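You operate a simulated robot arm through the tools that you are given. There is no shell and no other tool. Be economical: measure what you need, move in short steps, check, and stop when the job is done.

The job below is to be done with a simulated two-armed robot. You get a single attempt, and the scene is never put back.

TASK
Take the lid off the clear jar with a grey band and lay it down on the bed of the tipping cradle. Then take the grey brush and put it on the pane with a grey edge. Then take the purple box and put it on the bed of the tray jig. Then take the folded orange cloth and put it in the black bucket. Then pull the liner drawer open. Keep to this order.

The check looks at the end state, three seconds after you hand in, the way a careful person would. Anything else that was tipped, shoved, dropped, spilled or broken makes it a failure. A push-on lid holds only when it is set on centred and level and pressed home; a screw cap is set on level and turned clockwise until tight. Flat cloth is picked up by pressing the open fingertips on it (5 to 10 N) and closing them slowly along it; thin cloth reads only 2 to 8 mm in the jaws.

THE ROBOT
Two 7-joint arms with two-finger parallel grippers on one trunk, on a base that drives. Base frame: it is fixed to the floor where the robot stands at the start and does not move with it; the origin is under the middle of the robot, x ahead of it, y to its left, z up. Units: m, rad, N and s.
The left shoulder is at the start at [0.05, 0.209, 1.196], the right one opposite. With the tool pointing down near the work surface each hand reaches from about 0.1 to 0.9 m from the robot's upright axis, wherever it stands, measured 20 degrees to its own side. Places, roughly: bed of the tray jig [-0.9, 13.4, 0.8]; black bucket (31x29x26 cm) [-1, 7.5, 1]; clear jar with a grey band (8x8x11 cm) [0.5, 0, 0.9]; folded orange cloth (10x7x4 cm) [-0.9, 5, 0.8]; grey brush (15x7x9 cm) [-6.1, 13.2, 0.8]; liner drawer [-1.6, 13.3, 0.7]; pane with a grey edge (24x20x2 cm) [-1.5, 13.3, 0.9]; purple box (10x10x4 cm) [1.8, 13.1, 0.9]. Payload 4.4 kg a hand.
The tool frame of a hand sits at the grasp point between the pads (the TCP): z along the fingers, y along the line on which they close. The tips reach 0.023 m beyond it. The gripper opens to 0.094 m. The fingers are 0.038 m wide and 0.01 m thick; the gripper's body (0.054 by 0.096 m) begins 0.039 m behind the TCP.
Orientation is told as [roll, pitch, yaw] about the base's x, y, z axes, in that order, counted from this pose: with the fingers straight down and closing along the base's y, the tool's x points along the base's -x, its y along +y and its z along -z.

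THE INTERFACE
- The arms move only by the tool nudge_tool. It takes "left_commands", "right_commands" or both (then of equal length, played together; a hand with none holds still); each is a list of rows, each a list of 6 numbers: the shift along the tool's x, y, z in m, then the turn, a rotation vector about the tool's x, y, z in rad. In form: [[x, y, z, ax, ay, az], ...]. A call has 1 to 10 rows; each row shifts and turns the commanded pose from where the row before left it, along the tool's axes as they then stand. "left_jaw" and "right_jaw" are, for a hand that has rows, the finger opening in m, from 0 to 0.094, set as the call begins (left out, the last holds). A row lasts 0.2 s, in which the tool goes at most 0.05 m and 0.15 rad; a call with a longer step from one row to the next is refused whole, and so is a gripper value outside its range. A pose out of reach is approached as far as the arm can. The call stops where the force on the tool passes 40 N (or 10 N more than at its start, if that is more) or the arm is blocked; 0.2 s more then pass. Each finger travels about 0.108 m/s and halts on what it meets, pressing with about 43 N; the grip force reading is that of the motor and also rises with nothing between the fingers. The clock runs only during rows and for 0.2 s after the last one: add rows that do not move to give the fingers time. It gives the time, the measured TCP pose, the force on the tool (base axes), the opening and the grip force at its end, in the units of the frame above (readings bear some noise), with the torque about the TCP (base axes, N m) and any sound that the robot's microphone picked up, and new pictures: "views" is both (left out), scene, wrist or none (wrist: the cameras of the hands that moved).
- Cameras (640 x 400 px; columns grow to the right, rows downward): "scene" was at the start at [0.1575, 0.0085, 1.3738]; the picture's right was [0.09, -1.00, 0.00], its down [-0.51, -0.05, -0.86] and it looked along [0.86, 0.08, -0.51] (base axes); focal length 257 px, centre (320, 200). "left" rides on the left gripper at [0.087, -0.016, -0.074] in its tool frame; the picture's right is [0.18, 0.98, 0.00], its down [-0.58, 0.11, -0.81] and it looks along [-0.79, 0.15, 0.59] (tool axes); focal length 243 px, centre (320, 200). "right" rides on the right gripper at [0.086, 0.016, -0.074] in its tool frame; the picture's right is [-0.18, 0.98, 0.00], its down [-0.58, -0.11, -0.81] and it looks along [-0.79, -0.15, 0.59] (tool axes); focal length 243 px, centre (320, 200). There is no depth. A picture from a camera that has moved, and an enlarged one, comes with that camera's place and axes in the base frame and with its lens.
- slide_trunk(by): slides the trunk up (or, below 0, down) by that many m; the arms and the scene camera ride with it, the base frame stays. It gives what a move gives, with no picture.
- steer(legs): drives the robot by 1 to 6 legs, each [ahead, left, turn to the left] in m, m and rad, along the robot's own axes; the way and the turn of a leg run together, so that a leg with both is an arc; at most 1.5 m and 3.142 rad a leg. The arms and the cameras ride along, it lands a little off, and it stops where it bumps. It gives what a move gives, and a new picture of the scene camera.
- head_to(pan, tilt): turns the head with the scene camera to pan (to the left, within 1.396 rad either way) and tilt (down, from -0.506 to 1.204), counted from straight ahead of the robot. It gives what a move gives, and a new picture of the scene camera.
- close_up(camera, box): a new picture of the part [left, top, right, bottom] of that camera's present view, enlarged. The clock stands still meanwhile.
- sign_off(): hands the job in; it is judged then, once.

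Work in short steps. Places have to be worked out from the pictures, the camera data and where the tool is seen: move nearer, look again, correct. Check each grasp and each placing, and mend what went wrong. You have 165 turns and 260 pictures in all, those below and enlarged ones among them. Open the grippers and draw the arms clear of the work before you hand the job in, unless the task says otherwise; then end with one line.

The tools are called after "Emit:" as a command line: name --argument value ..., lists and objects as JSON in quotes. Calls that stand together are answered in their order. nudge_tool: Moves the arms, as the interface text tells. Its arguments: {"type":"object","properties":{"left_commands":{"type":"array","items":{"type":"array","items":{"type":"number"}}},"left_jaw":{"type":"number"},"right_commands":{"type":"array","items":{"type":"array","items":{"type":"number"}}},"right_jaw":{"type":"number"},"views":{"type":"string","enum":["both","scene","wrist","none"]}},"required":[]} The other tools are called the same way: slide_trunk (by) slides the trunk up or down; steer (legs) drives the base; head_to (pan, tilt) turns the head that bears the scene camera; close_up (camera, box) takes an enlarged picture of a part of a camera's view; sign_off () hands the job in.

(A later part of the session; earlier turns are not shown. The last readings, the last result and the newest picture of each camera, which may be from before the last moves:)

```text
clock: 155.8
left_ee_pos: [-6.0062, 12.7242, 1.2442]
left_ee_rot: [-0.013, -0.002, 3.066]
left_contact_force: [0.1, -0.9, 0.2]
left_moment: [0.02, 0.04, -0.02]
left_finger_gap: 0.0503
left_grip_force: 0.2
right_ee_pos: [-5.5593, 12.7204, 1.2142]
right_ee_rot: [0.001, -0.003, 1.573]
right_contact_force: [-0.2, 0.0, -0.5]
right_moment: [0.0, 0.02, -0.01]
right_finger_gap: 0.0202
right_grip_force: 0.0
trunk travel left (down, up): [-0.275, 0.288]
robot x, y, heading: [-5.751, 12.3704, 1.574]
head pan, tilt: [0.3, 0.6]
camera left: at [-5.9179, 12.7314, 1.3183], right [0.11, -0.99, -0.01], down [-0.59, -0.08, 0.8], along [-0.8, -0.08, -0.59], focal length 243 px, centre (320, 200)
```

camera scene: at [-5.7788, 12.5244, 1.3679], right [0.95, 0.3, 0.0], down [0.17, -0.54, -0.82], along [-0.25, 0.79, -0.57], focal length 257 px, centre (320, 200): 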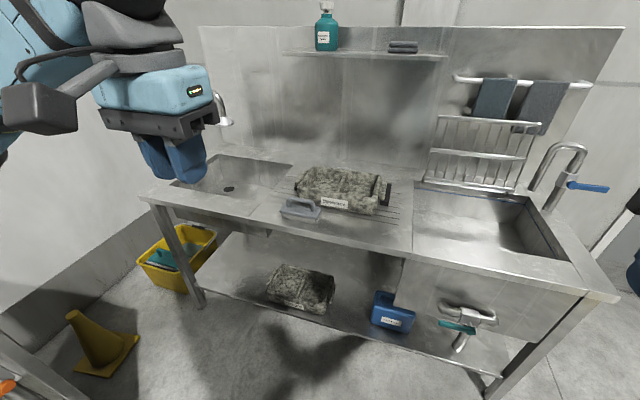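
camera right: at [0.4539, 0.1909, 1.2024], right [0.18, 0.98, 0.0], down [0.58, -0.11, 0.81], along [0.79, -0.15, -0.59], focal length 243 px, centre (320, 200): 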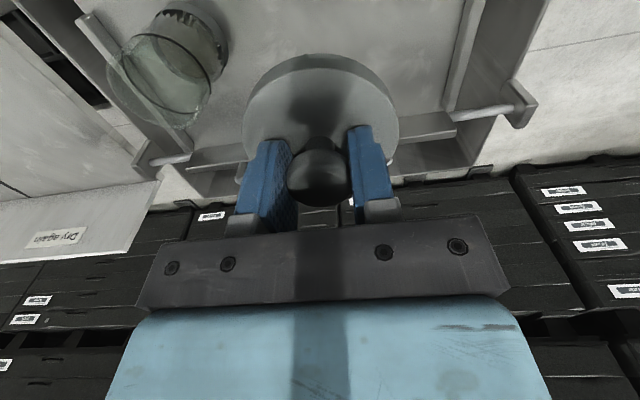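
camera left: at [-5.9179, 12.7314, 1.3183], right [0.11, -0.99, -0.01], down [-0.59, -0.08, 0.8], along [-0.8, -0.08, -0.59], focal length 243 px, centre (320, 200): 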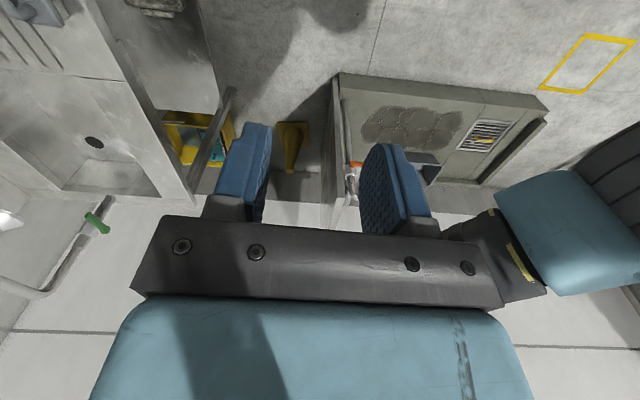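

Tool turned. I carry it forward at height over the brush, and view from the wrist.

Emit:
nudge_tool --left_commands '[[0, 0, 0, 0, 0, -0.075], [-0.002, -0.046, 0, 0, 0, 0], [-0.002, -0.046, 0, 0, 0, 0], [-0.002, -0.046, 0, 0, 0, 0], [-0.002, -0.046, 0, 0, 0, 0], [-0.002, -0.046, 0, 0, 0, 0], [-0.002, -0.046, 0, 0, 0, 0], [-0.002, -0.046, 0, 0, 0, 0], [-0.002, -0.044, 0, 0, 0, 0], [0, 0, 0.05, 0, 0, 0]]' --views "none"

Emit:
nudge_tool --left_commands '[[0, 0, 0.045, 0, 0, 0], [0, 0, 0.045, 0, 0, 0], [0, 0, 0.04, 0, 0, 0], [0, 0, 0, 0, 0, 0]]'

```text
clock: 158.0
left_ee_pos: [-6.0214, 13.0909, 1.1972]
left_ee_rot: [-0.014, 0.001, 3.138]
left_contact_force: [-1.0, -0.2, -0.1]
left_moment: [-0.01, -0.03, 0.01]
left_finger_gap: 0.0498
left_grip_force: 0.1
right_ee_pos: [-5.5603, 12.7215, 1.213]
right_ee_rot: [-0.001, -0.002, 1.576]
right_contact_force: [-0.5, 1.5, -0.5]
right_moment: [-0.02, 0.0, 0.0]
right_finger_gap: 0.02
right_grip_force: 0.0
trunk travel left (down, up): [-0.275, 0.288]
robot x, y, heading: [-5.7544, 12.3699, 1.574]
head pan, tilt: [0.3, 0.6]
```

```text
clock: 159.0
left_ee_pos: [-6.02, 13.0909, 1.0696]
left_ee_rot: [-0.014, 0.002, 3.138]
left_contact_force: [-0.2, 0.7, 0.1]
left_moment: [0.0, 0.03, 0.03]
left_finger_gap: 0.0501
left_grip_force: 0.1
right_ee_pos: [-5.5577, 12.7204, 1.2155]
right_ee_rot: [0.001, -0.001, 1.573]
right_contact_force: [1.1, 0.1, -0.5]
right_moment: [-0.01, 0.0, -0.03]
right_finger_gap: 0.0201
right_grip_force: 0.1
trunk travel left (down, up): [-0.275, 0.288]
robot x, y, heading: [-5.7567, 12.3748, 1.578]
head pan, tilt: [0.3, 0.6]
camera scene: at [-5.7785, 12.5237, 1.368], right [0.95, 0.3, 0.0], down [0.17, -0.54, -0.83], along [-0.25, 0.79, -0.56], focal length 257 px, centre (320, 200)
camera left: at [-5.9324, 13.1061, 1.1437], right [0.18, -0.98, -0.01], down [-0.58, -0.12, 0.8], along [-0.79, -0.14, -0.59], focal length 243 px, centre (320, 200)
```

scene: 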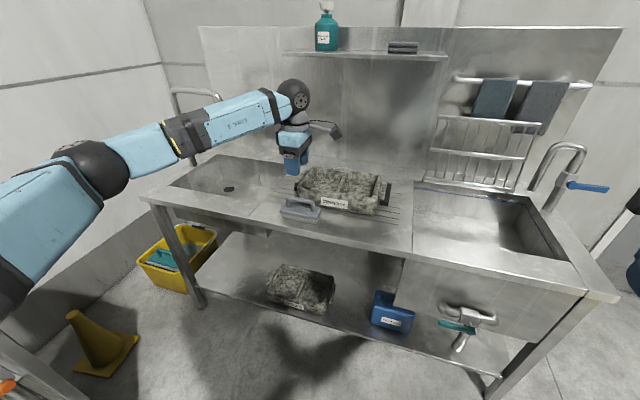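
left: 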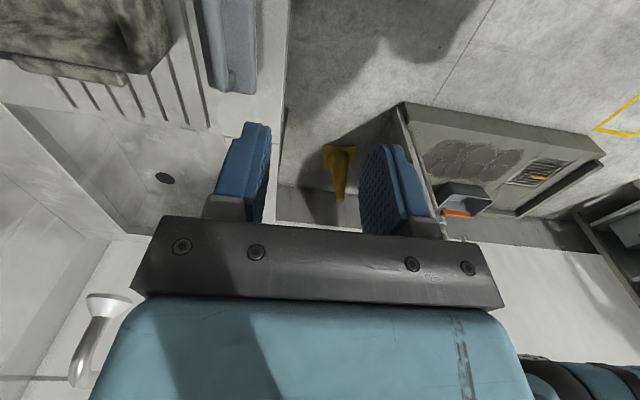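

The wrist view shows the brush further back: about [-6.05, 13.175] with the handle near z 0.87. I shift and lower to z≈1.0.

Emit:
nudge_tool --left_commands '[[-0.015, -0.043, 0, 0, 0, 0], [-0.015, -0.042, 0, 0, 0, 0], [0, 0, 0.035, 0, 0, 0], [0, 0, 0.035, 0, 0, 0], [0, 0, 0, 0, 0, 0]]'

Emit:
close_up --camera "scene" --box '[240, 130, 400, 230]'

```text
clock: 160.2
left_ee_pos: [-6.0482, 13.1793, 1.001]
left_ee_rot: [-0.016, 0.001, 3.138]
left_contact_force: [0.0, 0.3, -0.4]
left_moment: [0.03, 0.01, -0.05]
left_finger_gap: 0.0499
left_grip_force: 0.1
right_ee_pos: [-5.5585, 12.7193, 1.2152]
right_ee_rot: [0.0, -0.004, 1.575]
right_contact_force: [-0.1, -0.3, 0.7]
right_moment: [0.02, 0.02, 0.0]
right_finger_gap: 0.0202
right_grip_force: 0.0
trunk travel left (down, up): [-0.275, 0.288]
robot x, y, heading: [-5.7562, 12.3722, 1.572]
head pan, tilt: [0.3, 0.6]
camera scene: at [-5.7787, 12.5235, 1.3681], right [0.95, 0.3, 0.0], down [0.17, -0.54, -0.83], along [-0.25, 0.79, -0.56], focal length 257 px, centre (320, 200)
camera left: at [-5.9605, 13.1933, 1.0749], right [0.18, -0.98, -0.01], down [-0.58, -0.12, 0.8], along [-0.79, -0.14, -0.59], focal length 243 px, centre (320, 200)
```

scene: 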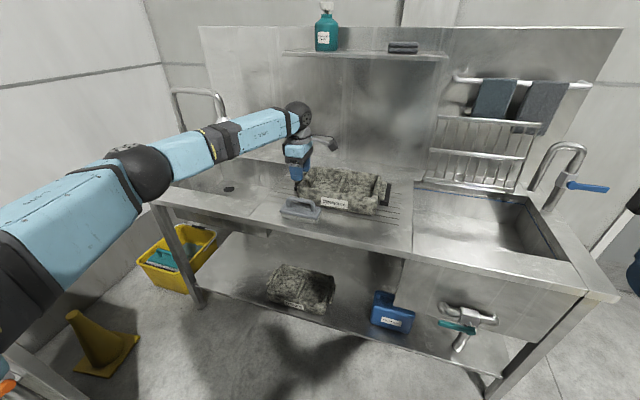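
left: 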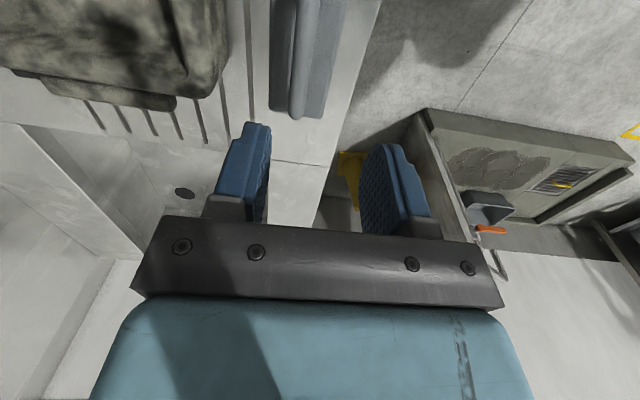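

```text
4.00 times, centred on (320, 180) of scene
camera zoom: at [-5.7787, 12.5235, 1.3681], right [0.95, 0.3, 0.0], down [0.17, -0.54, -0.83], along [-0.25, 0.79, -0.56], focal length 1030 px, centre (320, 280)
```

zoom: 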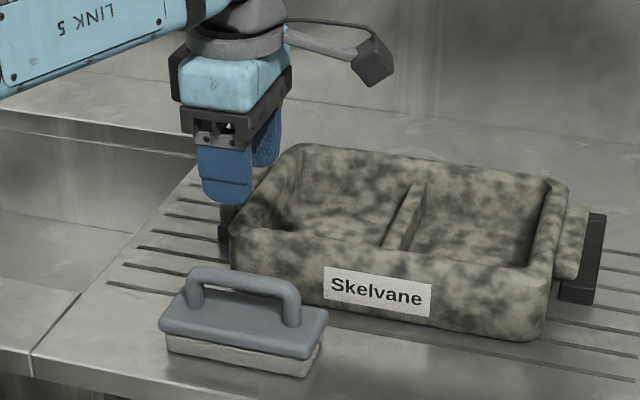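

The handle bar is at about [-6.06, 13.197, 0.878]. I correct and descend to z≈0.90.

Emit:
nudge_tool --left_commands '[[-0.012, -0.018, 0, 0, 0, 0], [0, 0, 0.035, 0, 0, 0], [0, 0, 0.035, 0, 0, 0], [0, 0, 0.03, 0, 0, 0], [0, 0, 0, 0, 0, 0]]' --views "wrist"

Emit:
close_up --camera "scene" --box '[240, 130, 400, 230]'

```text
clock: 161.4
left_ee_pos: [-6.0611, 13.1973, 0.9]
left_ee_rot: [-0.014, 0.001, 3.138]
left_contact_force: [0.6, 0.1, -0.2]
left_moment: [-0.04, 0.01, 0.0]
left_finger_gap: 0.0498
left_grip_force: 0.1
right_ee_pos: [-5.5572, 12.7208, 1.2154]
right_ee_rot: [0.002, -0.001, 1.574]
right_contact_force: [0.0, -0.1, -0.6]
right_moment: [-0.01, 0.01, 0.02]
right_finger_gap: 0.0199
right_grip_force: 0.1
trunk travel left (down, up): [-0.275, 0.288]
robot x, y, heading: [-5.7526, 12.3743, 1.571]
head pan, tilt: [0.3, 0.6]
camera left: at [-5.9734, 13.212, 0.9747], right [0.18, -0.98, -0.01], down [-0.58, -0.12, 0.8], along [-0.79, -0.14, -0.59], focal length 243 px, centre (320, 200)
```

left: 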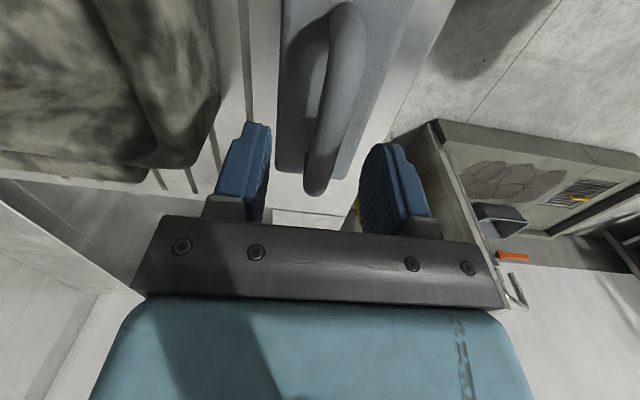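

```text
4.00 times, centred on (320, 180) of scene
camera zoom: at [-5.7787, 12.5237, 1.368], right [0.95, 0.3, 0.0], down [0.17, -0.54, -0.83], along [-0.25, 0.79, -0.56], focal length 1030 px, centre (320, 280)
```

zoom: 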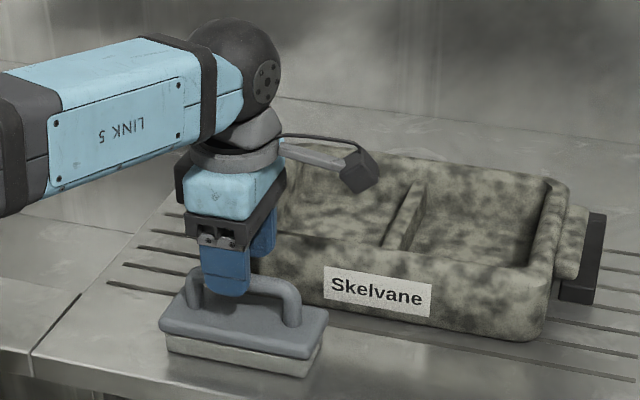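

The fingers straddle the bar. I shift 15 mm toward +x to the handle's middle, lower 20 mm and close.

Emit:
nudge_tool --left_commands '[[0.015, 0, 0.01, 0, 0, 0], [0, 0, 0.01, 0, 0, 0], [0, 0, 0, 0, 0, 0]]' --views "none"

Emit:
nudge_tool --left_commands '[[0, 0, 0, 0, 0, 0], [0, 0, 0, 0, 0, 0], [0, 0, 0, 0, 0, 0]]' --left_jaw 0.0 --views "wrist"

```text
clock: 162.2
left_ee_pos: [-6.0469, 13.1985, 0.8792]
left_ee_rot: [-0.013, 0.0, 3.139]
left_contact_force: [-0.3, 0.1, -0.3]
left_moment: [-0.01, 0.02, -0.01]
left_finger_gap: 0.0503
left_grip_force: 0.0
right_ee_pos: [-5.5575, 12.7204, 1.214]
right_ee_rot: [0.001, -0.001, 1.574]
right_contact_force: [-0.2, -1.1, -0.1]
right_moment: [0.02, 0.0, 0.0]
right_finger_gap: 0.0201
right_grip_force: 0.0
trunk travel left (down, up): [-0.275, 0.288]
robot x, y, heading: [-5.7531, 12.373, 1.573]
head pan, tilt: [0.3, 0.6]
```

```text
clock: 163.0
left_ee_pos: [-6.0466, 13.1982, 0.8804]
left_ee_rot: [-0.013, 0.002, 3.138]
left_contact_force: [-0.1, 0.0, 0.3]
left_moment: [0.0, -0.05, -0.03]
left_finger_gap: 0.0153
left_grip_force: 42.4
right_ee_pos: [-5.5576, 12.7205, 1.2131]
right_ee_rot: [0.002, -0.001, 1.574]
right_contact_force: [-0.2, 0.0, -0.1]
right_moment: [-0.02, 0.03, 0.03]
right_finger_gap: 0.02
right_grip_force: 0.1
trunk travel left (down, up): [-0.275, 0.288]
robot x, y, heading: [-5.7524, 12.3679, 1.575]
head pan, tilt: [0.3, 0.6]
camera left: at [-5.9594, 13.2129, 0.9545], right [0.18, -0.98, -0.01], down [-0.58, -0.12, 0.8], along [-0.79, -0.14, -0.59], focal length 243 px, centre (320, 200)
```

left: 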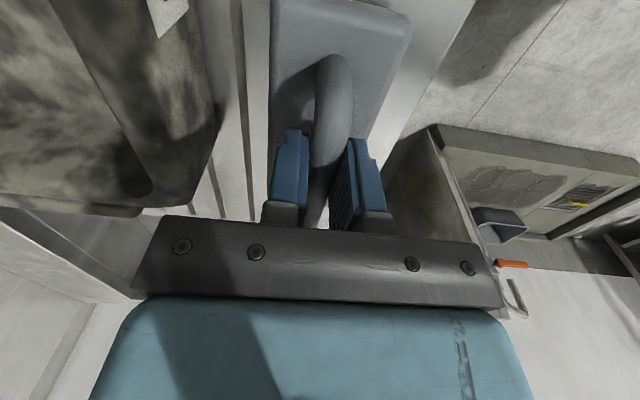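

Gripped at 15 mm. I lift straight up and check.

Emit:
nudge_tool --left_commands '[[0, 0, -0.02, 0, 0, 0], [0, 0, -0.04, 0, 0, 0], [0, 0, -0.05, 0, 0, 0], [0, 0, -0.05, 0, 0, 0], [0, 0, -0.05, 0, 0, 0], [0, 0, -0.05, 0, 0, 0], [0, 0, 0, 0, 0, 0]]'

```text
clock: 164.6
left_ee_pos: [-6.0494, 13.1947, 1.1391]
left_ee_rot: [-0.01, 0.001, 3.138]
left_contact_force: [-0.4, 0.2, -2.1]
left_moment: [0.01, -0.02, -0.01]
left_finger_gap: 0.015
left_grip_force: 43.3
right_ee_pos: [-5.5582, 12.721, 1.2141]
right_ee_rot: [0.0, -0.002, 1.575]
right_contact_force: [-0.1, -0.1, 0.1]
right_moment: [-0.04, 0.0, -0.01]
right_finger_gap: 0.0199
right_grip_force: 0.1
trunk travel left (down, up): [-0.275, 0.288]
robot x, y, heading: [-5.7525, 12.3702, 1.571]
head pan, tilt: [0.3, 0.6]
camera scene: at [-5.7794, 12.5251, 1.3678], right [0.95, 0.3, 0.0], down [0.17, -0.54, -0.82], along [-0.25, 0.79, -0.57], focal length 257 px, centre (320, 200)
camera left: at [-5.9627, 13.2092, 1.2135], right [0.18, -0.98, -0.01], down [-0.58, -0.12, 0.8], along [-0.79, -0.14, -0.59], focal length 243 px, centre (320, 200)
```

scene: 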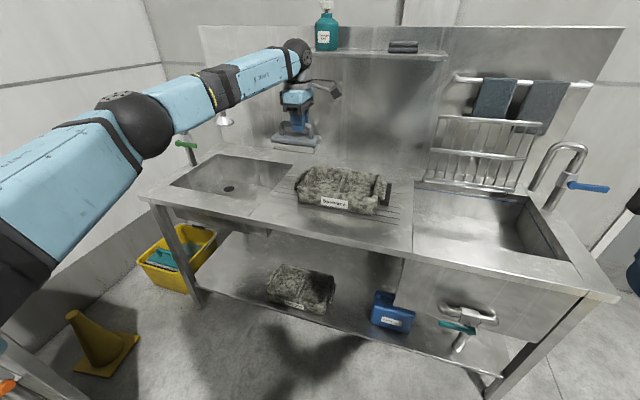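
left: 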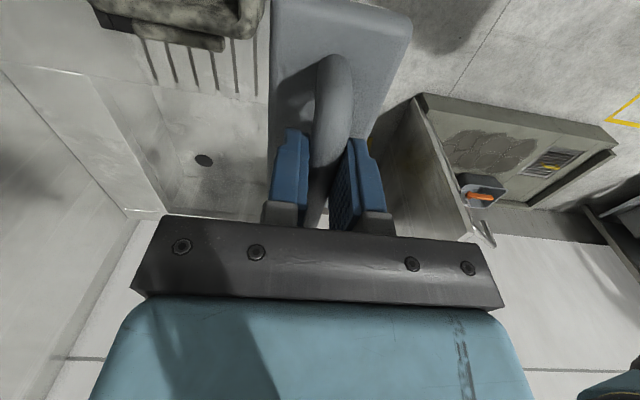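

The brush is held (≈0.2 kg). I retract the arm, then back away.

Emit:
nudge_tool --left_commands '[[0.005, 0.045, -0.005, 0, 0, 0], [0.005, 0.045, -0.005, 0, 0, 0], [0.005, 0.045, -0.005, 0, 0, 0], [0.005, 0.045, -0.005, 0, 0, 0], [0.005, 0.045, -0.005, 0, 0, 0], [0.005, 0.045, -0.005, 0, 0, 0], [0.005, 0.045, -0.005, 0, 0, 0], [0.005, 0.045, -0.005, 0, 0, 0], [0.005, 0.045, -0.005, 0, 0, 0], [0, 0, 0, 0, 0, 0]]' --views "none"

Emit:
steer --legs '[[-0.8, 0, 0], [0, 0, -1.571]]'

Emit:
head_to --pan 0.3 --tilt 0.3

```text
clock: 166.8
left_ee_pos: [-6.0049, 12.7903, 1.1774]
left_ee_rot: [-0.012, 0.002, 3.14]
left_contact_force: [0.0, 0.5, -1.5]
left_moment: [-0.01, 0.04, -0.03]
left_finger_gap: 0.015
left_grip_force: 43.1
right_ee_pos: [-5.5573, 12.7203, 1.2142]
right_ee_rot: [0.001, -0.002, 1.574]
right_contact_force: [0.7, -0.4, 0.1]
right_moment: [0.03, -0.02, 0.02]
right_finger_gap: 0.02
right_grip_force: 0.0
trunk travel left (down, up): [-0.275, 0.288]
robot x, y, heading: [-5.7553, 12.3721, 1.579]
head pan, tilt: [0.3, 0.6]
```

```text
clock: 174.9
left_ee_pos: [-5.3285, 11.8181, 1.1778]
left_ee_rot: [-0.012, 0.002, 1.55]
left_contact_force: [0.2, -1.1, -1.5]
left_moment: [-0.05, 0.02, -0.02]
left_finger_gap: 0.015
left_grip_force: 43.2
right_ee_pos: [-5.406, 11.3721, 1.2149]
right_ee_rot: [0.002, -0.002, -0.014]
right_contact_force: [0.6, 0.5, 0.1]
right_moment: [0.0, 0.0, -0.03]
right_finger_gap: 0.0201
right_grip_force: 0.0
trunk travel left (down, up): [-0.275, 0.288]
robot x, y, heading: [-5.7462, 11.5735, -0.014]
head pan, tilt: [0.3, 0.6]
camera scene: at [-5.5972, 11.5964, 1.3679], right [0.28, -0.96, 0.0], down [-0.54, -0.16, -0.82], along [0.79, 0.23, -0.57], focal length 257 px, centre (320, 200)
```

scene: 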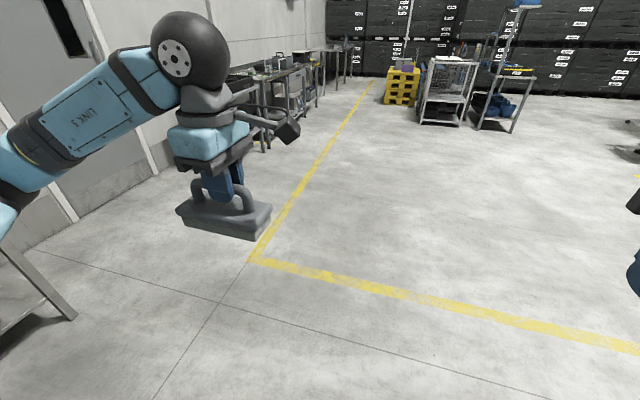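

```text
clock: 175.7
left_ee_pos: [-5.328, 11.8182, 1.1787]
left_ee_rot: [-0.014, 0.001, 1.55]
left_contact_force: [0.1, -0.5, -1.5]
left_moment: [-0.04, 0.02, 0.01]
left_finger_gap: 0.0151
left_grip_force: 42.8
right_ee_pos: [-5.4068, 11.3718, 1.214]
right_ee_rot: [0.001, -0.002, -0.014]
right_contact_force: [0.6, -0.4, -0.3]
right_moment: [0.04, 0.0, 0.01]
right_finger_gap: 0.0202
right_grip_force: 0.1
trunk travel left (down, up): [-0.275, 0.288]
robot x, y, heading: [-5.7489, 11.571, -0.017]
head pan, tilt: [0.3, 0.3]
camera scene: at [-5.5924, 11.5979, 1.3954], right [0.28, -0.96, 0.0], down [-0.28, -0.08, -0.95], along [0.92, 0.27, -0.3], focal length 257 px, centre (320, 200)
```

scene: 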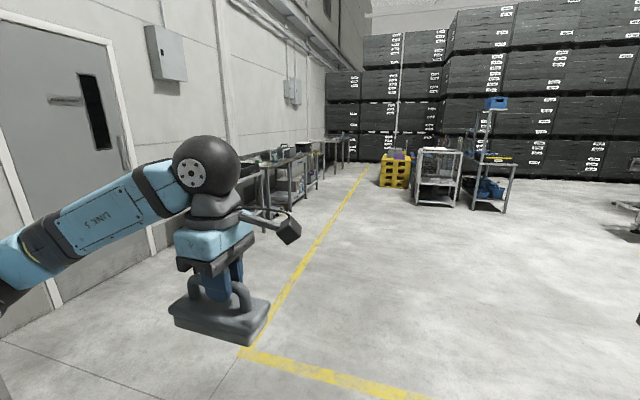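

The benches line the left wall. I drive along +x, drifting toward y≈11.9, to about x=-2.2.

Emit:
steer --legs '[[1.3, 0.12, 0.017], [1.3, 0.12, 0], [0.9, 0.05, 0]]'

Emit:
head_to --pan 0.9 --tilt 0.35

```text
clock: 192.8
left_ee_pos: [-1.8336, 12.088, 1.1787]
left_ee_rot: [-0.015, 0.003, 1.56]
left_contact_force: [-0.9, 0.2, -1.8]
left_moment: [-0.03, 0.02, 0.01]
left_finger_gap: 0.0148
left_grip_force: 43.0
right_ee_pos: [-1.9053, 11.6408, 1.2136]
right_ee_rot: [0.003, -0.002, -0.004]
right_contact_force: [-0.1, 0.0, -0.1]
right_moment: [0.01, -0.04, 0.0]
right_finger_gap: 0.02
right_grip_force: 0.1
trunk travel left (down, up): [-0.275, 0.288]
robot x, y, heading: [-2.2515, 11.8401, -0.007]
head pan, tilt: [0.3, 0.3]
camera scene: at [-2.0951, 11.8653, 1.3954], right [0.29, -0.96, 0.0], down [-0.28, -0.09, -0.96], along [0.91, 0.28, -0.3], focal length 257 px, centre (320, 200)
```

scene: 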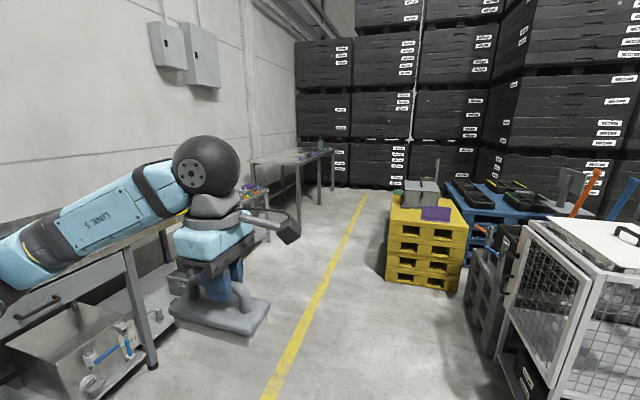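

```text
clock: 193.8
left_ee_pos: [-1.8328, 12.0883, 1.1788]
left_ee_rot: [-0.014, 0.002, 1.558]
left_contact_force: [0.9, -0.6, -2.2]
left_moment: [-0.03, -0.02, -0.01]
left_finger_gap: 0.0149
left_grip_force: 43.1
right_ee_pos: [-1.9053, 11.6417, 1.2145]
right_ee_rot: [0.002, -0.002, -0.003]
right_contact_force: [0.2, 0.2, 0.4]
right_moment: [-0.02, 0.03, -0.03]
right_finger_gap: 0.0197
right_grip_force: 0.1
trunk travel left (down, up): [-0.275, 0.288]
robot x, y, heading: [-2.2501, 11.8387, -0.004]
head pan, tilt: [0.901, 0.351]
camera scene: at [-2.1263, 11.9107, 1.3907], right [0.78, -0.63, 0.0], down [-0.22, -0.27, -0.94], along [0.59, 0.73, -0.34], focal length 257 px, centre (320, 200)
```

scene: 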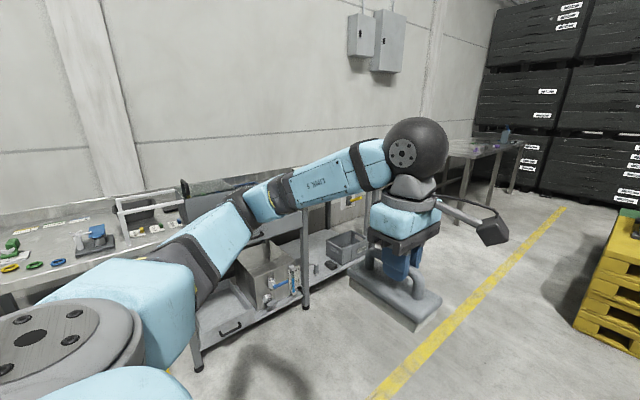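

I turn to face the bench (+y) and look at it.

Emit:
steer --legs '[[0.4, 0, 0], [0, 0, 1.571]]'

Emit:
head_to --pan 0.0 --tilt 0.4

Emit:
close_up --camera "scene" --box '[100, 100, 520, 362]'

```text
clock: 200.1
left_ee_pos: [-2.0919, 12.2568, 1.1769]
left_ee_rot: [-0.015, 0.001, 3.124]
left_contact_force: [0.7, -0.1, -2.0]
left_moment: [-0.02, -0.03, 0.01]
left_finger_gap: 0.0149
left_grip_force: 43.3
right_ee_pos: [-1.6442, 12.1817, 1.2141]
right_ee_rot: [0.002, -0.001, 1.561]
right_contact_force: [-0.1, -0.9, -0.6]
right_moment: [0.01, -0.03, 0.05]
right_finger_gap: 0.0199
right_grip_force: 0.0
trunk travel left (down, up): [-0.275, 0.288]
robot x, y, heading: [-1.8427, 11.8363, 1.56]
head pan, tilt: [0.901, 0.351]
camera scene: at [-1.9161, 11.9622, 1.3907], right [0.63, 0.78, 0.0], down [0.27, -0.22, -0.94], along [-0.73, 0.59, -0.34], focal length 257 px, centre (320, 200)
```

scene: 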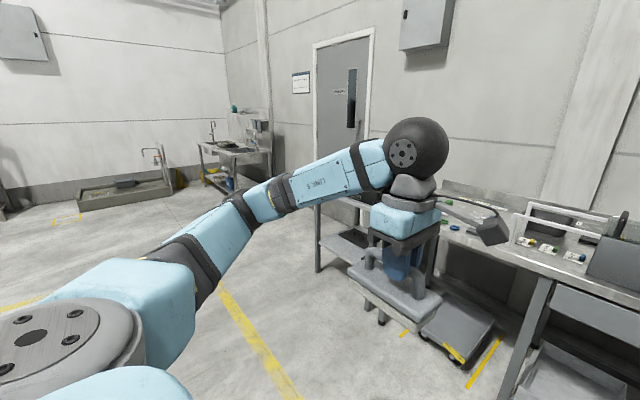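

```text
clock: 201.3
left_ee_pos: [-2.0926, 12.2564, 1.1783]
left_ee_rot: [-0.013, 0.003, 3.123]
left_contact_force: [0.4, -0.8, -1.6]
left_moment: [0.04, -0.02, 0.0]
left_finger_gap: 0.015
left_grip_force: 43.0
right_ee_pos: [-1.6459, 12.1818, 1.2137]
right_ee_rot: [0.001, -0.002, 1.562]
right_contact_force: [-0.1, 1.1, -0.2]
right_moment: [0.02, -0.01, 0.02]
right_finger_gap: 0.02
right_grip_force: 0.0
trunk travel left (down, up): [-0.275, 0.288]
robot x, y, heading: [-1.8465, 11.8385, 1.56]
head pan, tilt: [0.0, 0.4]
camera scene: at [-1.8428, 11.9962, 1.3862], right [1.0, -0.01, 0.0], down [0.0, -0.39, -0.92], along [0.01, 0.92, -0.39], focal length 257 px, centre (320, 200)
```

scene: 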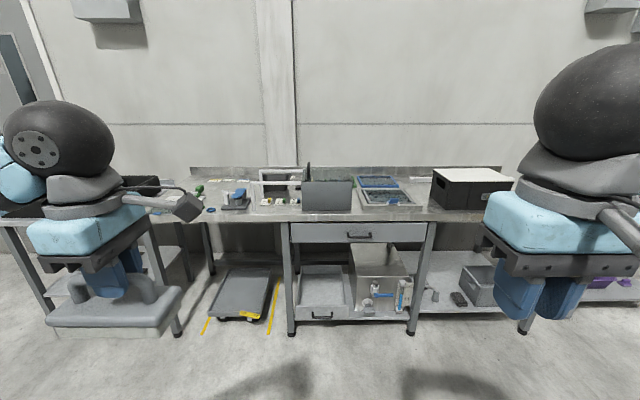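

```text
1.52 times, centred on (310, 231) of scene
camera zoom: at [-1.8428, 11.9962, 1.3862], right [1.0, -0.01, 0.0], down [0.0, -0.39, -0.92], along [0.01, 0.92, -0.39], focal length 392 px, centre (335, 153)
```

zoom: 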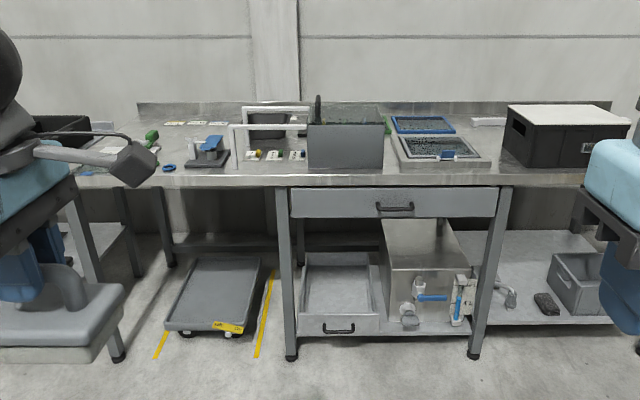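

The grey-edged pane seems to be near [-1.45, 13.3], with the drawer under the bench. I go closer, to about [-1.25, 12.4], and look down at the bench.

Emit:
steer --legs '[[0.25, -0.3, 0.01], [0.25, -0.3, 0]]'

Emit:
head_to --pan 0.15 --tilt 0.6

Emit:
head_to --pan -0.35 --tilt 0.5

```text
clock: 207.4
left_ee_pos: [-1.4851, 12.7459, 1.1784]
left_ee_rot: [-0.013, 0.003, 3.127]
left_contact_force: [0.1, 0.0, -1.7]
left_moment: [0.01, 0.03, 0.03]
left_finger_gap: 0.015
left_grip_force: 43.0
right_ee_pos: [-1.0395, 12.6713, 1.2146]
right_ee_rot: [0.001, -0.002, 1.561]
right_contact_force: [0.1, 0.2, -0.9]
right_moment: [0.02, 0.0, -0.01]
right_finger_gap: 0.02
right_grip_force: 0.0
trunk travel left (down, up): [-0.275, 0.288]
robot x, y, heading: [-1.235, 12.3257, 1.56]
head pan, tilt: [0.0, 0.4]
camera scene: at [-1.2364, 12.4858, 1.3862], right [1.0, -0.01, 0.0], down [0.0, -0.39, -0.92], along [0.01, 0.92, -0.39], focal length 257 px, centre (320, 200)
```

scene: 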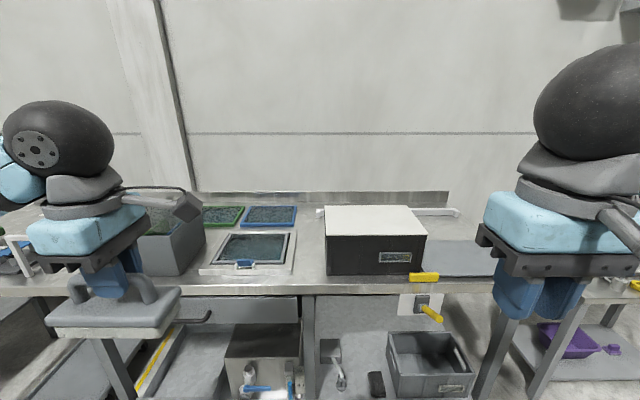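

```text
clock: 208.1
left_ee_pos: [-1.4849, 12.7462, 1.1783]
left_ee_rot: [-0.014, 0.0, 3.125]
left_contact_force: [1.1, -0.3, -1.8]
left_moment: [0.01, 0.0, -0.01]
left_finger_gap: 0.015
left_grip_force: 43.3
right_ee_pos: [-1.0397, 12.6708, 1.2139]
right_ee_rot: [0.002, -0.001, 1.561]
right_contact_force: [0.1, 0.4, 1.0]
right_moment: [0.0, -0.02, -0.01]
right_finger_gap: 0.0201
right_grip_force: 0.1
trunk travel left (down, up): [-0.275, 0.288]
robot x, y, heading: [-1.2396, 12.3238, 1.56]
head pan, tilt: [0.15, 0.6]
camera scene: at [-1.2497, 12.4806, 1.368], right [0.99, 0.14, 0.0], down [0.08, -0.56, -0.83], along [-0.11, 0.82, -0.56], focal length 257 px, centre (320, 200)
```

scene: 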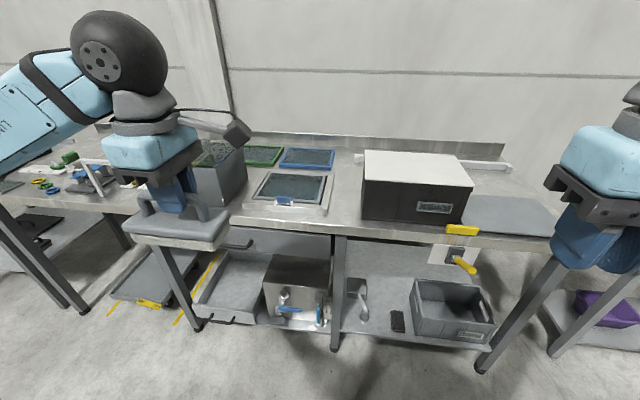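

```text
clock: 209.0
left_ee_pos: [-1.486, 12.7457, 1.1783]
left_ee_rot: [-0.012, 0.002, 3.127]
left_contact_force: [-0.4, -0.1, -2.0]
left_moment: [0.01, 0.01, 0.0]
left_finger_gap: 0.0149
left_grip_force: 43.3
right_ee_pos: [-1.0383, 12.6715, 1.214]
right_ee_rot: [0.0, -0.003, 1.561]
right_contact_force: [-0.1, 0.5, 1.3]
right_moment: [0.01, -0.02, -0.03]
right_finger_gap: 0.0201
right_grip_force: 0.1
trunk travel left (down, up): [-0.275, 0.288]
robot x, y, heading: [-1.2375, 12.3274, 1.56]
head pan, tilt: [-0.351, 0.499]
camera scene: at [-1.2053, 12.4782, 1.377], right [0.94, -0.35, 0.0], down [-0.17, -0.45, -0.88], along [0.31, 0.82, -0.48], focal length 257 px, centre (320, 200)
```

scene: 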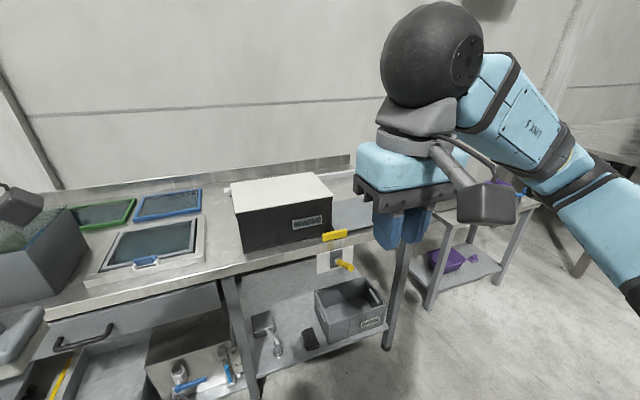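

I enlarge the pane and the tray jig with its dark hood.

Emit:
close_up --camera "scene" --box '[200, 140, 440, 290]'

Emit:
close_up --camera "scene" --box '[60, 170, 240, 300]'

```text
2.67 times, centred on (320, 215) of scene
camera zoom: at [-1.2053, 12.4782, 1.377], right [0.94, -0.35, 0.0], down [-0.17, -0.45, -0.88], along [0.31, 0.82, -0.48], focal length 686 px, centre (320, 160)
```

zoom: 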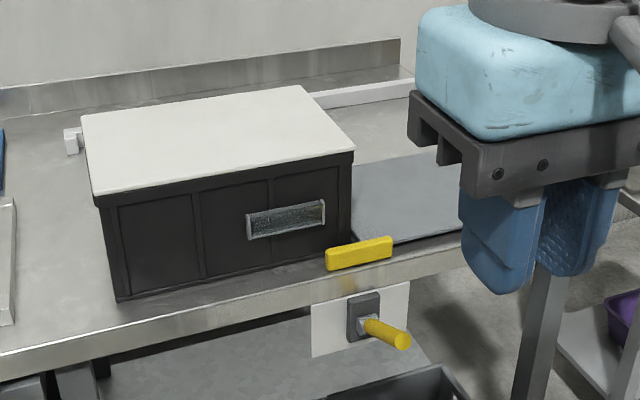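

```text
3.08 times, centred on (150, 235) of scene
camera zoom: at [-1.2053, 12.4782, 1.377], right [0.94, -0.35, 0.0], down [-0.17, -0.45, -0.88], along [0.31, 0.82, -0.48], focal length 792 px, centre (843, 92)
```

zoom: 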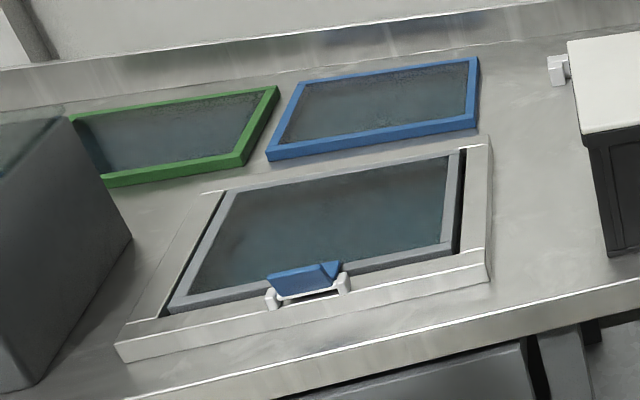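

The pane (grey frame, held by a blue latch) is at about [-1.46, 13.275, 0.867] by triangulation. I drive 0.18 m closer, then carry the brush over it.

Emit:
steer --legs '[[0.18, 0, 0.01]]'

Emit:
head_to --pan 0.2 --tilt 0.65

```text
clock: 210.5
left_ee_pos: [-1.4886, 12.9196, 1.1782]
left_ee_rot: [-0.014, 0.0, 3.134]
left_contact_force: [0.6, 0.6, -1.6]
left_moment: [-0.05, -0.03, 0.0]
left_finger_gap: 0.0146
left_grip_force: 43.4
right_ee_pos: [-1.0424, 12.8474, 1.2136]
right_ee_rot: [0.002, -0.003, 1.571]
right_contact_force: [0.7, 0.5, 0.1]
right_moment: [-0.01, -0.02, -0.02]
right_finger_gap: 0.0198
right_grip_force: 0.0
trunk travel left (down, up): [-0.275, 0.288]
robot x, y, heading: [-1.2365, 12.5014, 1.568]
head pan, tilt: [-0.351, 0.499]
camera scene: at [-1.2057, 12.6544, 1.377], right [0.94, -0.34, 0.0], down [-0.16, -0.45, -0.88], along [0.3, 0.82, -0.48], focal length 257 px, centre (320, 200)
```

scene: 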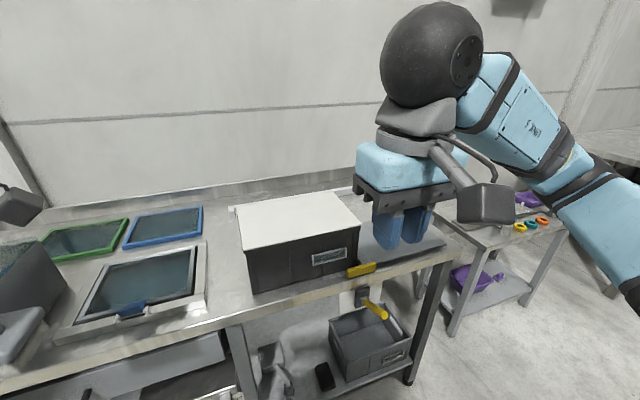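

```text
clock: 211.5
left_ee_pos: [-1.4883, 12.9185, 1.1782]
left_ee_rot: [-0.014, 0.001, 3.135]
left_contact_force: [0.7, 0.1, -1.4]
left_moment: [0.03, -0.03, 0.0]
left_finger_gap: 0.0147
left_grip_force: 43.2
right_ee_pos: [-1.0415, 12.8478, 1.2142]
right_ee_rot: [0.0, -0.002, 1.572]
right_contact_force: [0.7, 0.2, 0.2]
right_moment: [0.01, 0.01, -0.03]
right_finger_gap: 0.02
right_grip_force: 0.0
trunk travel left (down, up): [-0.275, 0.288]
robot x, y, heading: [-1.2384, 12.4999, 1.573]
head pan, tilt: [0.201, 0.649]
camera scene: at [-1.2542, 12.6536, 1.3637], right [0.98, 0.2, 0.0], down [0.12, -0.59, -0.8], along [-0.16, 0.78, -0.6], focal length 257 px, centre (320, 200)
```

scene: 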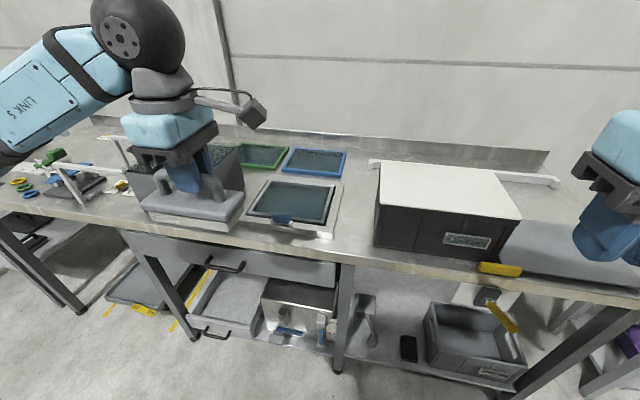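

Pane centre again ≈ [-1.47, 13.268]. I carry the brush to [-1.47, 13.28] at height, then lower to z≈1.02.

Emit:
nudge_tool --left_commands '[[0.002, -0.045, 0, 0, 0, 0], [0.002, -0.045, 0, 0, 0, 0], [0.002, -0.045, 0, 0, 0, 0], [0.002, -0.045, 0, 0, 0, 0], [0.002, -0.045, 0, 0, 0, 0], [0.002, -0.045, 0, 0, 0, 0], [0.002, -0.045, 0, 0, 0, 0], [0.002, -0.045, 0, 0, 0, 0], [0, 0, 0, 0, 0, 0]]' --views "none"

Emit:
nudge_tool --left_commands '[[0, 0, 0.04, 0, 0, 0], [0, 0, 0.04, 0, 0, 0], [0, 0, 0.04, 0, 0, 0], [0, 0, 0.03, 0, 0, 0], [0, 0, 0, 0, 0, 0]]'

Emit:
close_up --camera "scene" --box '[200, 120, 400, 245]'

```text
clock: 213.5
left_ee_pos: [-1.4695, 13.2786, 1.182]
left_ee_rot: [-0.014, 0.002, 3.134]
left_contact_force: [0.2, 0.3, -2.4]
left_moment: [-0.02, 0.0, -0.01]
left_finger_gap: 0.0151
left_grip_force: 43.0
right_ee_pos: [-1.0425, 12.8465, 1.2149]
right_ee_rot: [-0.001, -0.004, 1.572]
right_contact_force: [0.1, -0.9, -0.3]
right_moment: [0.03, -0.01, -0.01]
right_finger_gap: 0.0201
right_grip_force: 0.2
trunk travel left (down, up): [-0.275, 0.288]
robot x, y, heading: [-1.2365, 12.5016, 1.57]
head pan, tilt: [0.201, 0.649]
```

```text
clock: 214.7
left_ee_pos: [-1.4713, 13.2778, 1.0339]
left_ee_rot: [-0.014, 0.003, 3.134]
left_contact_force: [-0.5, 0.9, -2.0]
left_moment: [-0.02, -0.04, 0.0]
left_finger_gap: 0.0151
left_grip_force: 43.0
right_ee_pos: [-1.041, 12.8472, 1.2136]
right_ee_rot: [0.002, -0.002, 1.57]
right_contact_force: [0.7, 0.4, 0.1]
right_moment: [-0.02, -0.02, 0.01]
right_finger_gap: 0.0199
right_grip_force: 0.2
trunk travel left (down, up): [-0.275, 0.288]
robot x, y, heading: [-1.2372, 12.5032, 1.568]
head pan, tilt: [0.201, 0.649]
camera scene: at [-1.254, 12.6533, 1.3637], right [0.98, 0.2, 0.0], down [0.12, -0.59, -0.8], along [-0.16, 0.78, -0.6], focal length 257 px, centre (320, 200)
camera left: at [-1.3834, 13.2921, 1.1085], right [0.18, -0.98, -0.01], down [-0.58, -0.12, 0.8], along [-0.79, -0.13, -0.59], focal length 243 px, centre (320, 200)
```

scene: 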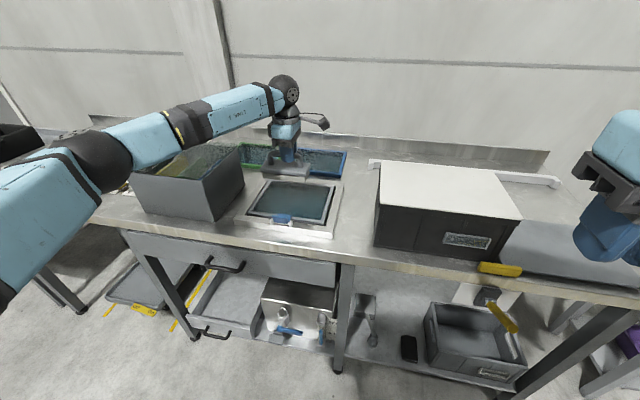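
left: 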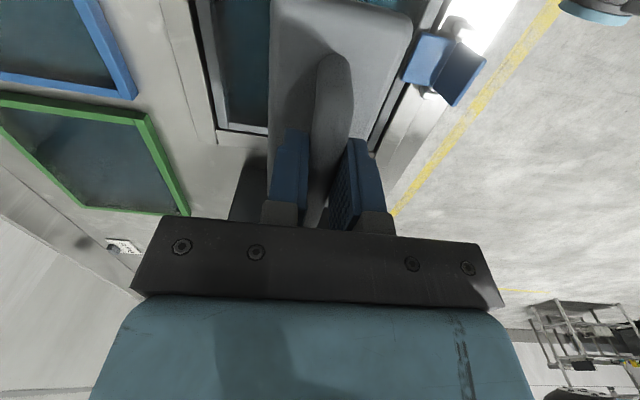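

```text
3.20 times, centred on (300, 182) of scene
camera zoom: at [-1.254, 12.6533, 1.3637], right [0.98, 0.2, 0.0], down [0.12, -0.59, -0.8], along [-0.16, 0.78, -0.6], focal length 824 px, centre (384, 256)
```

zoom: 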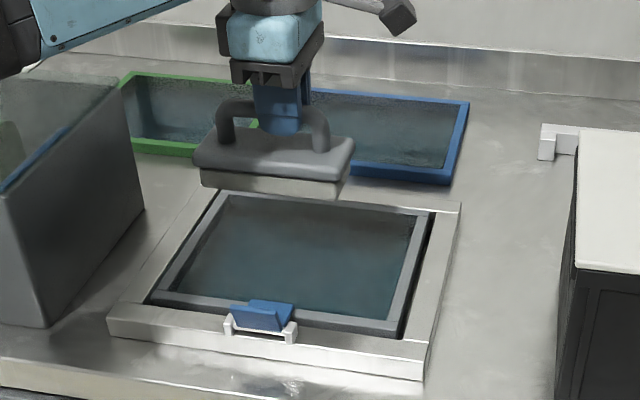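

Projected down, the brush lands at the pane's centre. I lower 60 mm, then creep.

Emit:
nudge_tool --left_commands '[[0, 0, 0.03, 0, 0, 0], [0, 0, 0.02, 0, 0, 0], [0, 0, 0.01, 0, 0, 0], [0, 0, 0.005, 0, 0, 0], [0, 0, 0, 0, 0, 0]]' --views "none"

Emit:
close_up --camera "scene" --box '[230, 150, 360, 231]'

```text
clock: 215.9
left_ee_pos: [-1.47, 13.2812, 0.9686]
left_ee_rot: [-0.015, 0.002, 3.135]
left_contact_force: [-0.7, -0.4, -1.2]
left_moment: [0.01, 0.0, 0.02]
left_finger_gap: 0.015
left_grip_force: 42.7
right_ee_pos: [-1.0411, 12.8486, 1.2155]
right_ee_rot: [0.002, -0.001, 1.571]
right_contact_force: [-0.3, -0.9, 0.3]
right_moment: [0.0, -0.01, 0.02]
right_finger_gap: 0.0199
right_grip_force: 0.1
trunk travel left (down, up): [-0.275, 0.288]
robot x, y, heading: [-1.2341, 12.5012, 1.572]
head pan, tilt: [0.201, 0.649]
```

```text
4.92 times, centred on (295, 190) of scene
camera zoom: at [-1.2542, 12.6535, 1.3637], right [0.98, 0.2, 0.0], down [0.12, -0.59, -0.8], along [-0.16, 0.78, -0.6], focal length 1267 px, centre (443, 247)
```

zoom: 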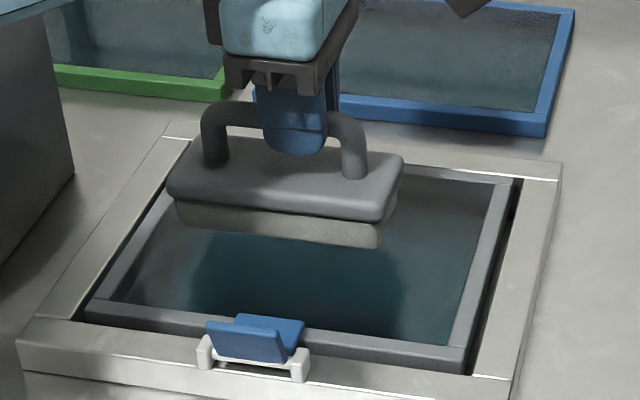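

Still a few cm above the glass. I creep 16 mm more.

Emit:
nudge_tool --left_commands '[[0, 0, 0.004, 0, 0, 0], [0, 0, 0.004, 0, 0, 0], [0, 0, 0.004, 0, 0, 0], [0, 0, 0.004, 0, 0, 0], [0, 0, 0, 0, 0, 0]]' --views "none"

Emit:
close_up --camera "scene" --box '[230, 150, 360, 231]'

```text
clock: 217.1
left_ee_pos: [-1.4692, 13.2823, 0.9525]
left_ee_rot: [-0.014, 0.001, 3.135]
left_contact_force: [-0.3, -0.3, -1.5]
left_moment: [0.01, -0.04, -0.03]
left_finger_gap: 0.0149
left_grip_force: 43.3
right_ee_pos: [-1.041, 12.8471, 1.2151]
right_ee_rot: [0.001, 0.0, 1.568]
right_contact_force: [-0.6, 0.3, 0.5]
right_moment: [-0.01, -0.02, 0.02]
right_finger_gap: 0.02
right_grip_force: 0.0
trunk travel left (down, up): [-0.275, 0.288]
robot x, y, heading: [-1.2359, 12.503, 1.574]
head pan, tilt: [0.201, 0.649]
```

```text
4.92 times, centred on (295, 190) of scene
camera zoom: at [-1.2542, 12.6535, 1.3637], right [0.98, 0.2, 0.0], down [0.12, -0.59, -0.8], along [-0.16, 0.78, -0.6], focal length 1267 px, centre (443, 247)
```

zoom: 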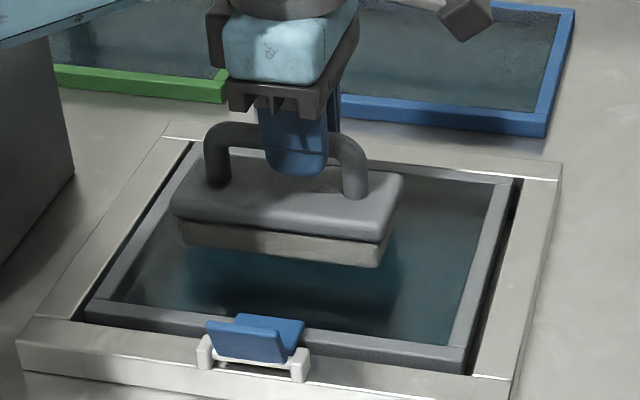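

Emit:
nudge_tool --left_commands '[[0, 0, 0.003, 0, 0, 0], [0, 0, 0.003, 0, 0, 0], [0, 0, 0.003, 0, 0, 0], [0, 0, 0.003, 0, 0, 0], [0, 0, 0, 0, 0, 0]]' --views "none"

Emit:
close_up --camera "scene" --box '[230, 150, 360, 231]'

```text
clock: 218.3
left_ee_pos: [-1.4688, 13.2807, 0.9467]
left_ee_rot: [-0.024, 0.004, 3.136]
left_contact_force: [-5.9, 12.5, 38.1]
left_moment: [0.13, -0.11, 0.04]
left_finger_gap: 0.0152
left_grip_force: 42.7
right_ee_pos: [-1.0406, 12.8446, 1.2158]
right_ee_rot: [0.002, -0.007, 1.57]
right_contact_force: [0.7, -0.2, -0.1]
right_moment: [0.0, 0.0, 0.01]
right_finger_gap: 0.0202
right_grip_force: 0.0
trunk travel left (down, up): [-0.275, 0.288]
robot x, y, heading: [-1.2348, 12.4997, 1.573]
head pan, tilt: [0.201, 0.649]
```

```text
4.92 times, centred on (295, 190) of scene
camera zoom: at [-1.2533, 12.6497, 1.3647], right [0.98, 0.2, 0.0], down [0.12, -0.59, -0.8], along [-0.16, 0.78, -0.6], focal length 1267 px, centre (443, 247)
```

zoom: 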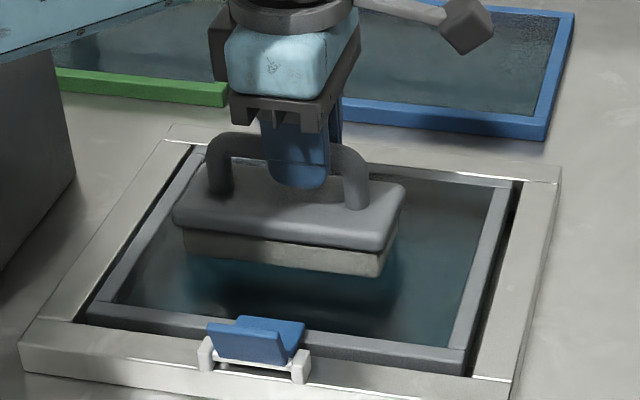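

Contact at z≈0.947, but pressing at 38 N. I back off 5 mm to relieve the force.

Emit:
nudge_tool --left_commands '[[0, 0, -0.004, 0, 0, 0], [0, 0, -0.001, 0, 0, 0], [0, 0, 0, 0, 0, 0]]' --views "none"

```text
clock: 219.1
left_ee_pos: [-1.4674, 13.2795, 0.9482]
left_ee_rot: [-0.017, 0.0, 3.132]
left_contact_force: [2.0, 2.2, 19.1]
left_moment: [0.02, -1.08, 0.18]
left_finger_gap: 0.015
left_grip_force: 43.4
right_ee_pos: [-1.0415, 12.845, 1.2152]
right_ee_rot: [0.001, -0.006, 1.57]
right_contact_force: [0.1, -0.3, 0.0]
right_moment: [-0.01, 0.02, 0.01]
right_finger_gap: 0.0201
right_grip_force: 0.1
trunk travel left (down, up): [-0.275, 0.288]
robot x, y, heading: [-1.2385, 12.4988, 1.564]
head pan, tilt: [0.201, 0.649]
```

Emit:
nudge_tool --left_commands '[[0, 0, -0.003, 0, 0, 0], [0, 0, 0, 0, 0, 0]]' --views "none"

Emit:
close_up --camera "scene" --box '[230, 150, 360, 231]'

```text
clock: 219.7
left_ee_pos: [-1.47, 13.2795, 0.9484]
left_ee_rot: [-0.013, 0.001, 3.133]
left_contact_force: [1.0, -1.1, 4.0]
left_moment: [-0.04, -0.37, -0.05]
left_finger_gap: 0.0148
left_grip_force: 43.3
right_ee_pos: [-1.0422, 12.8484, 1.2143]
right_ee_rot: [0.003, -0.003, 1.569]
right_contact_force: [-0.1, 0.5, 0.4]
right_moment: [-0.02, -0.02, 0.0]
right_finger_gap: 0.0201
right_grip_force: 0.0
trunk travel left (down, up): [-0.275, 0.288]
robot x, y, heading: [-1.2368, 12.5014, 1.569]
head pan, tilt: [0.201, 0.649]
```

```text
4.92 times, centred on (295, 190) of scene
camera zoom: at [-1.2541, 12.6527, 1.3636], right [0.98, 0.2, 0.0], down [0.12, -0.59, -0.8], along [-0.16, 0.78, -0.6], focal length 1267 px, centre (443, 247)
```

zoom: 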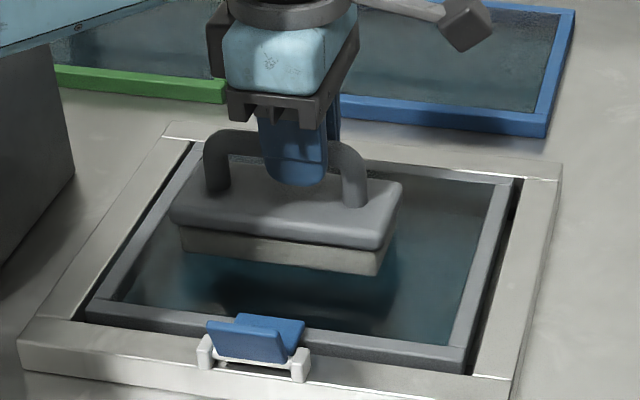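

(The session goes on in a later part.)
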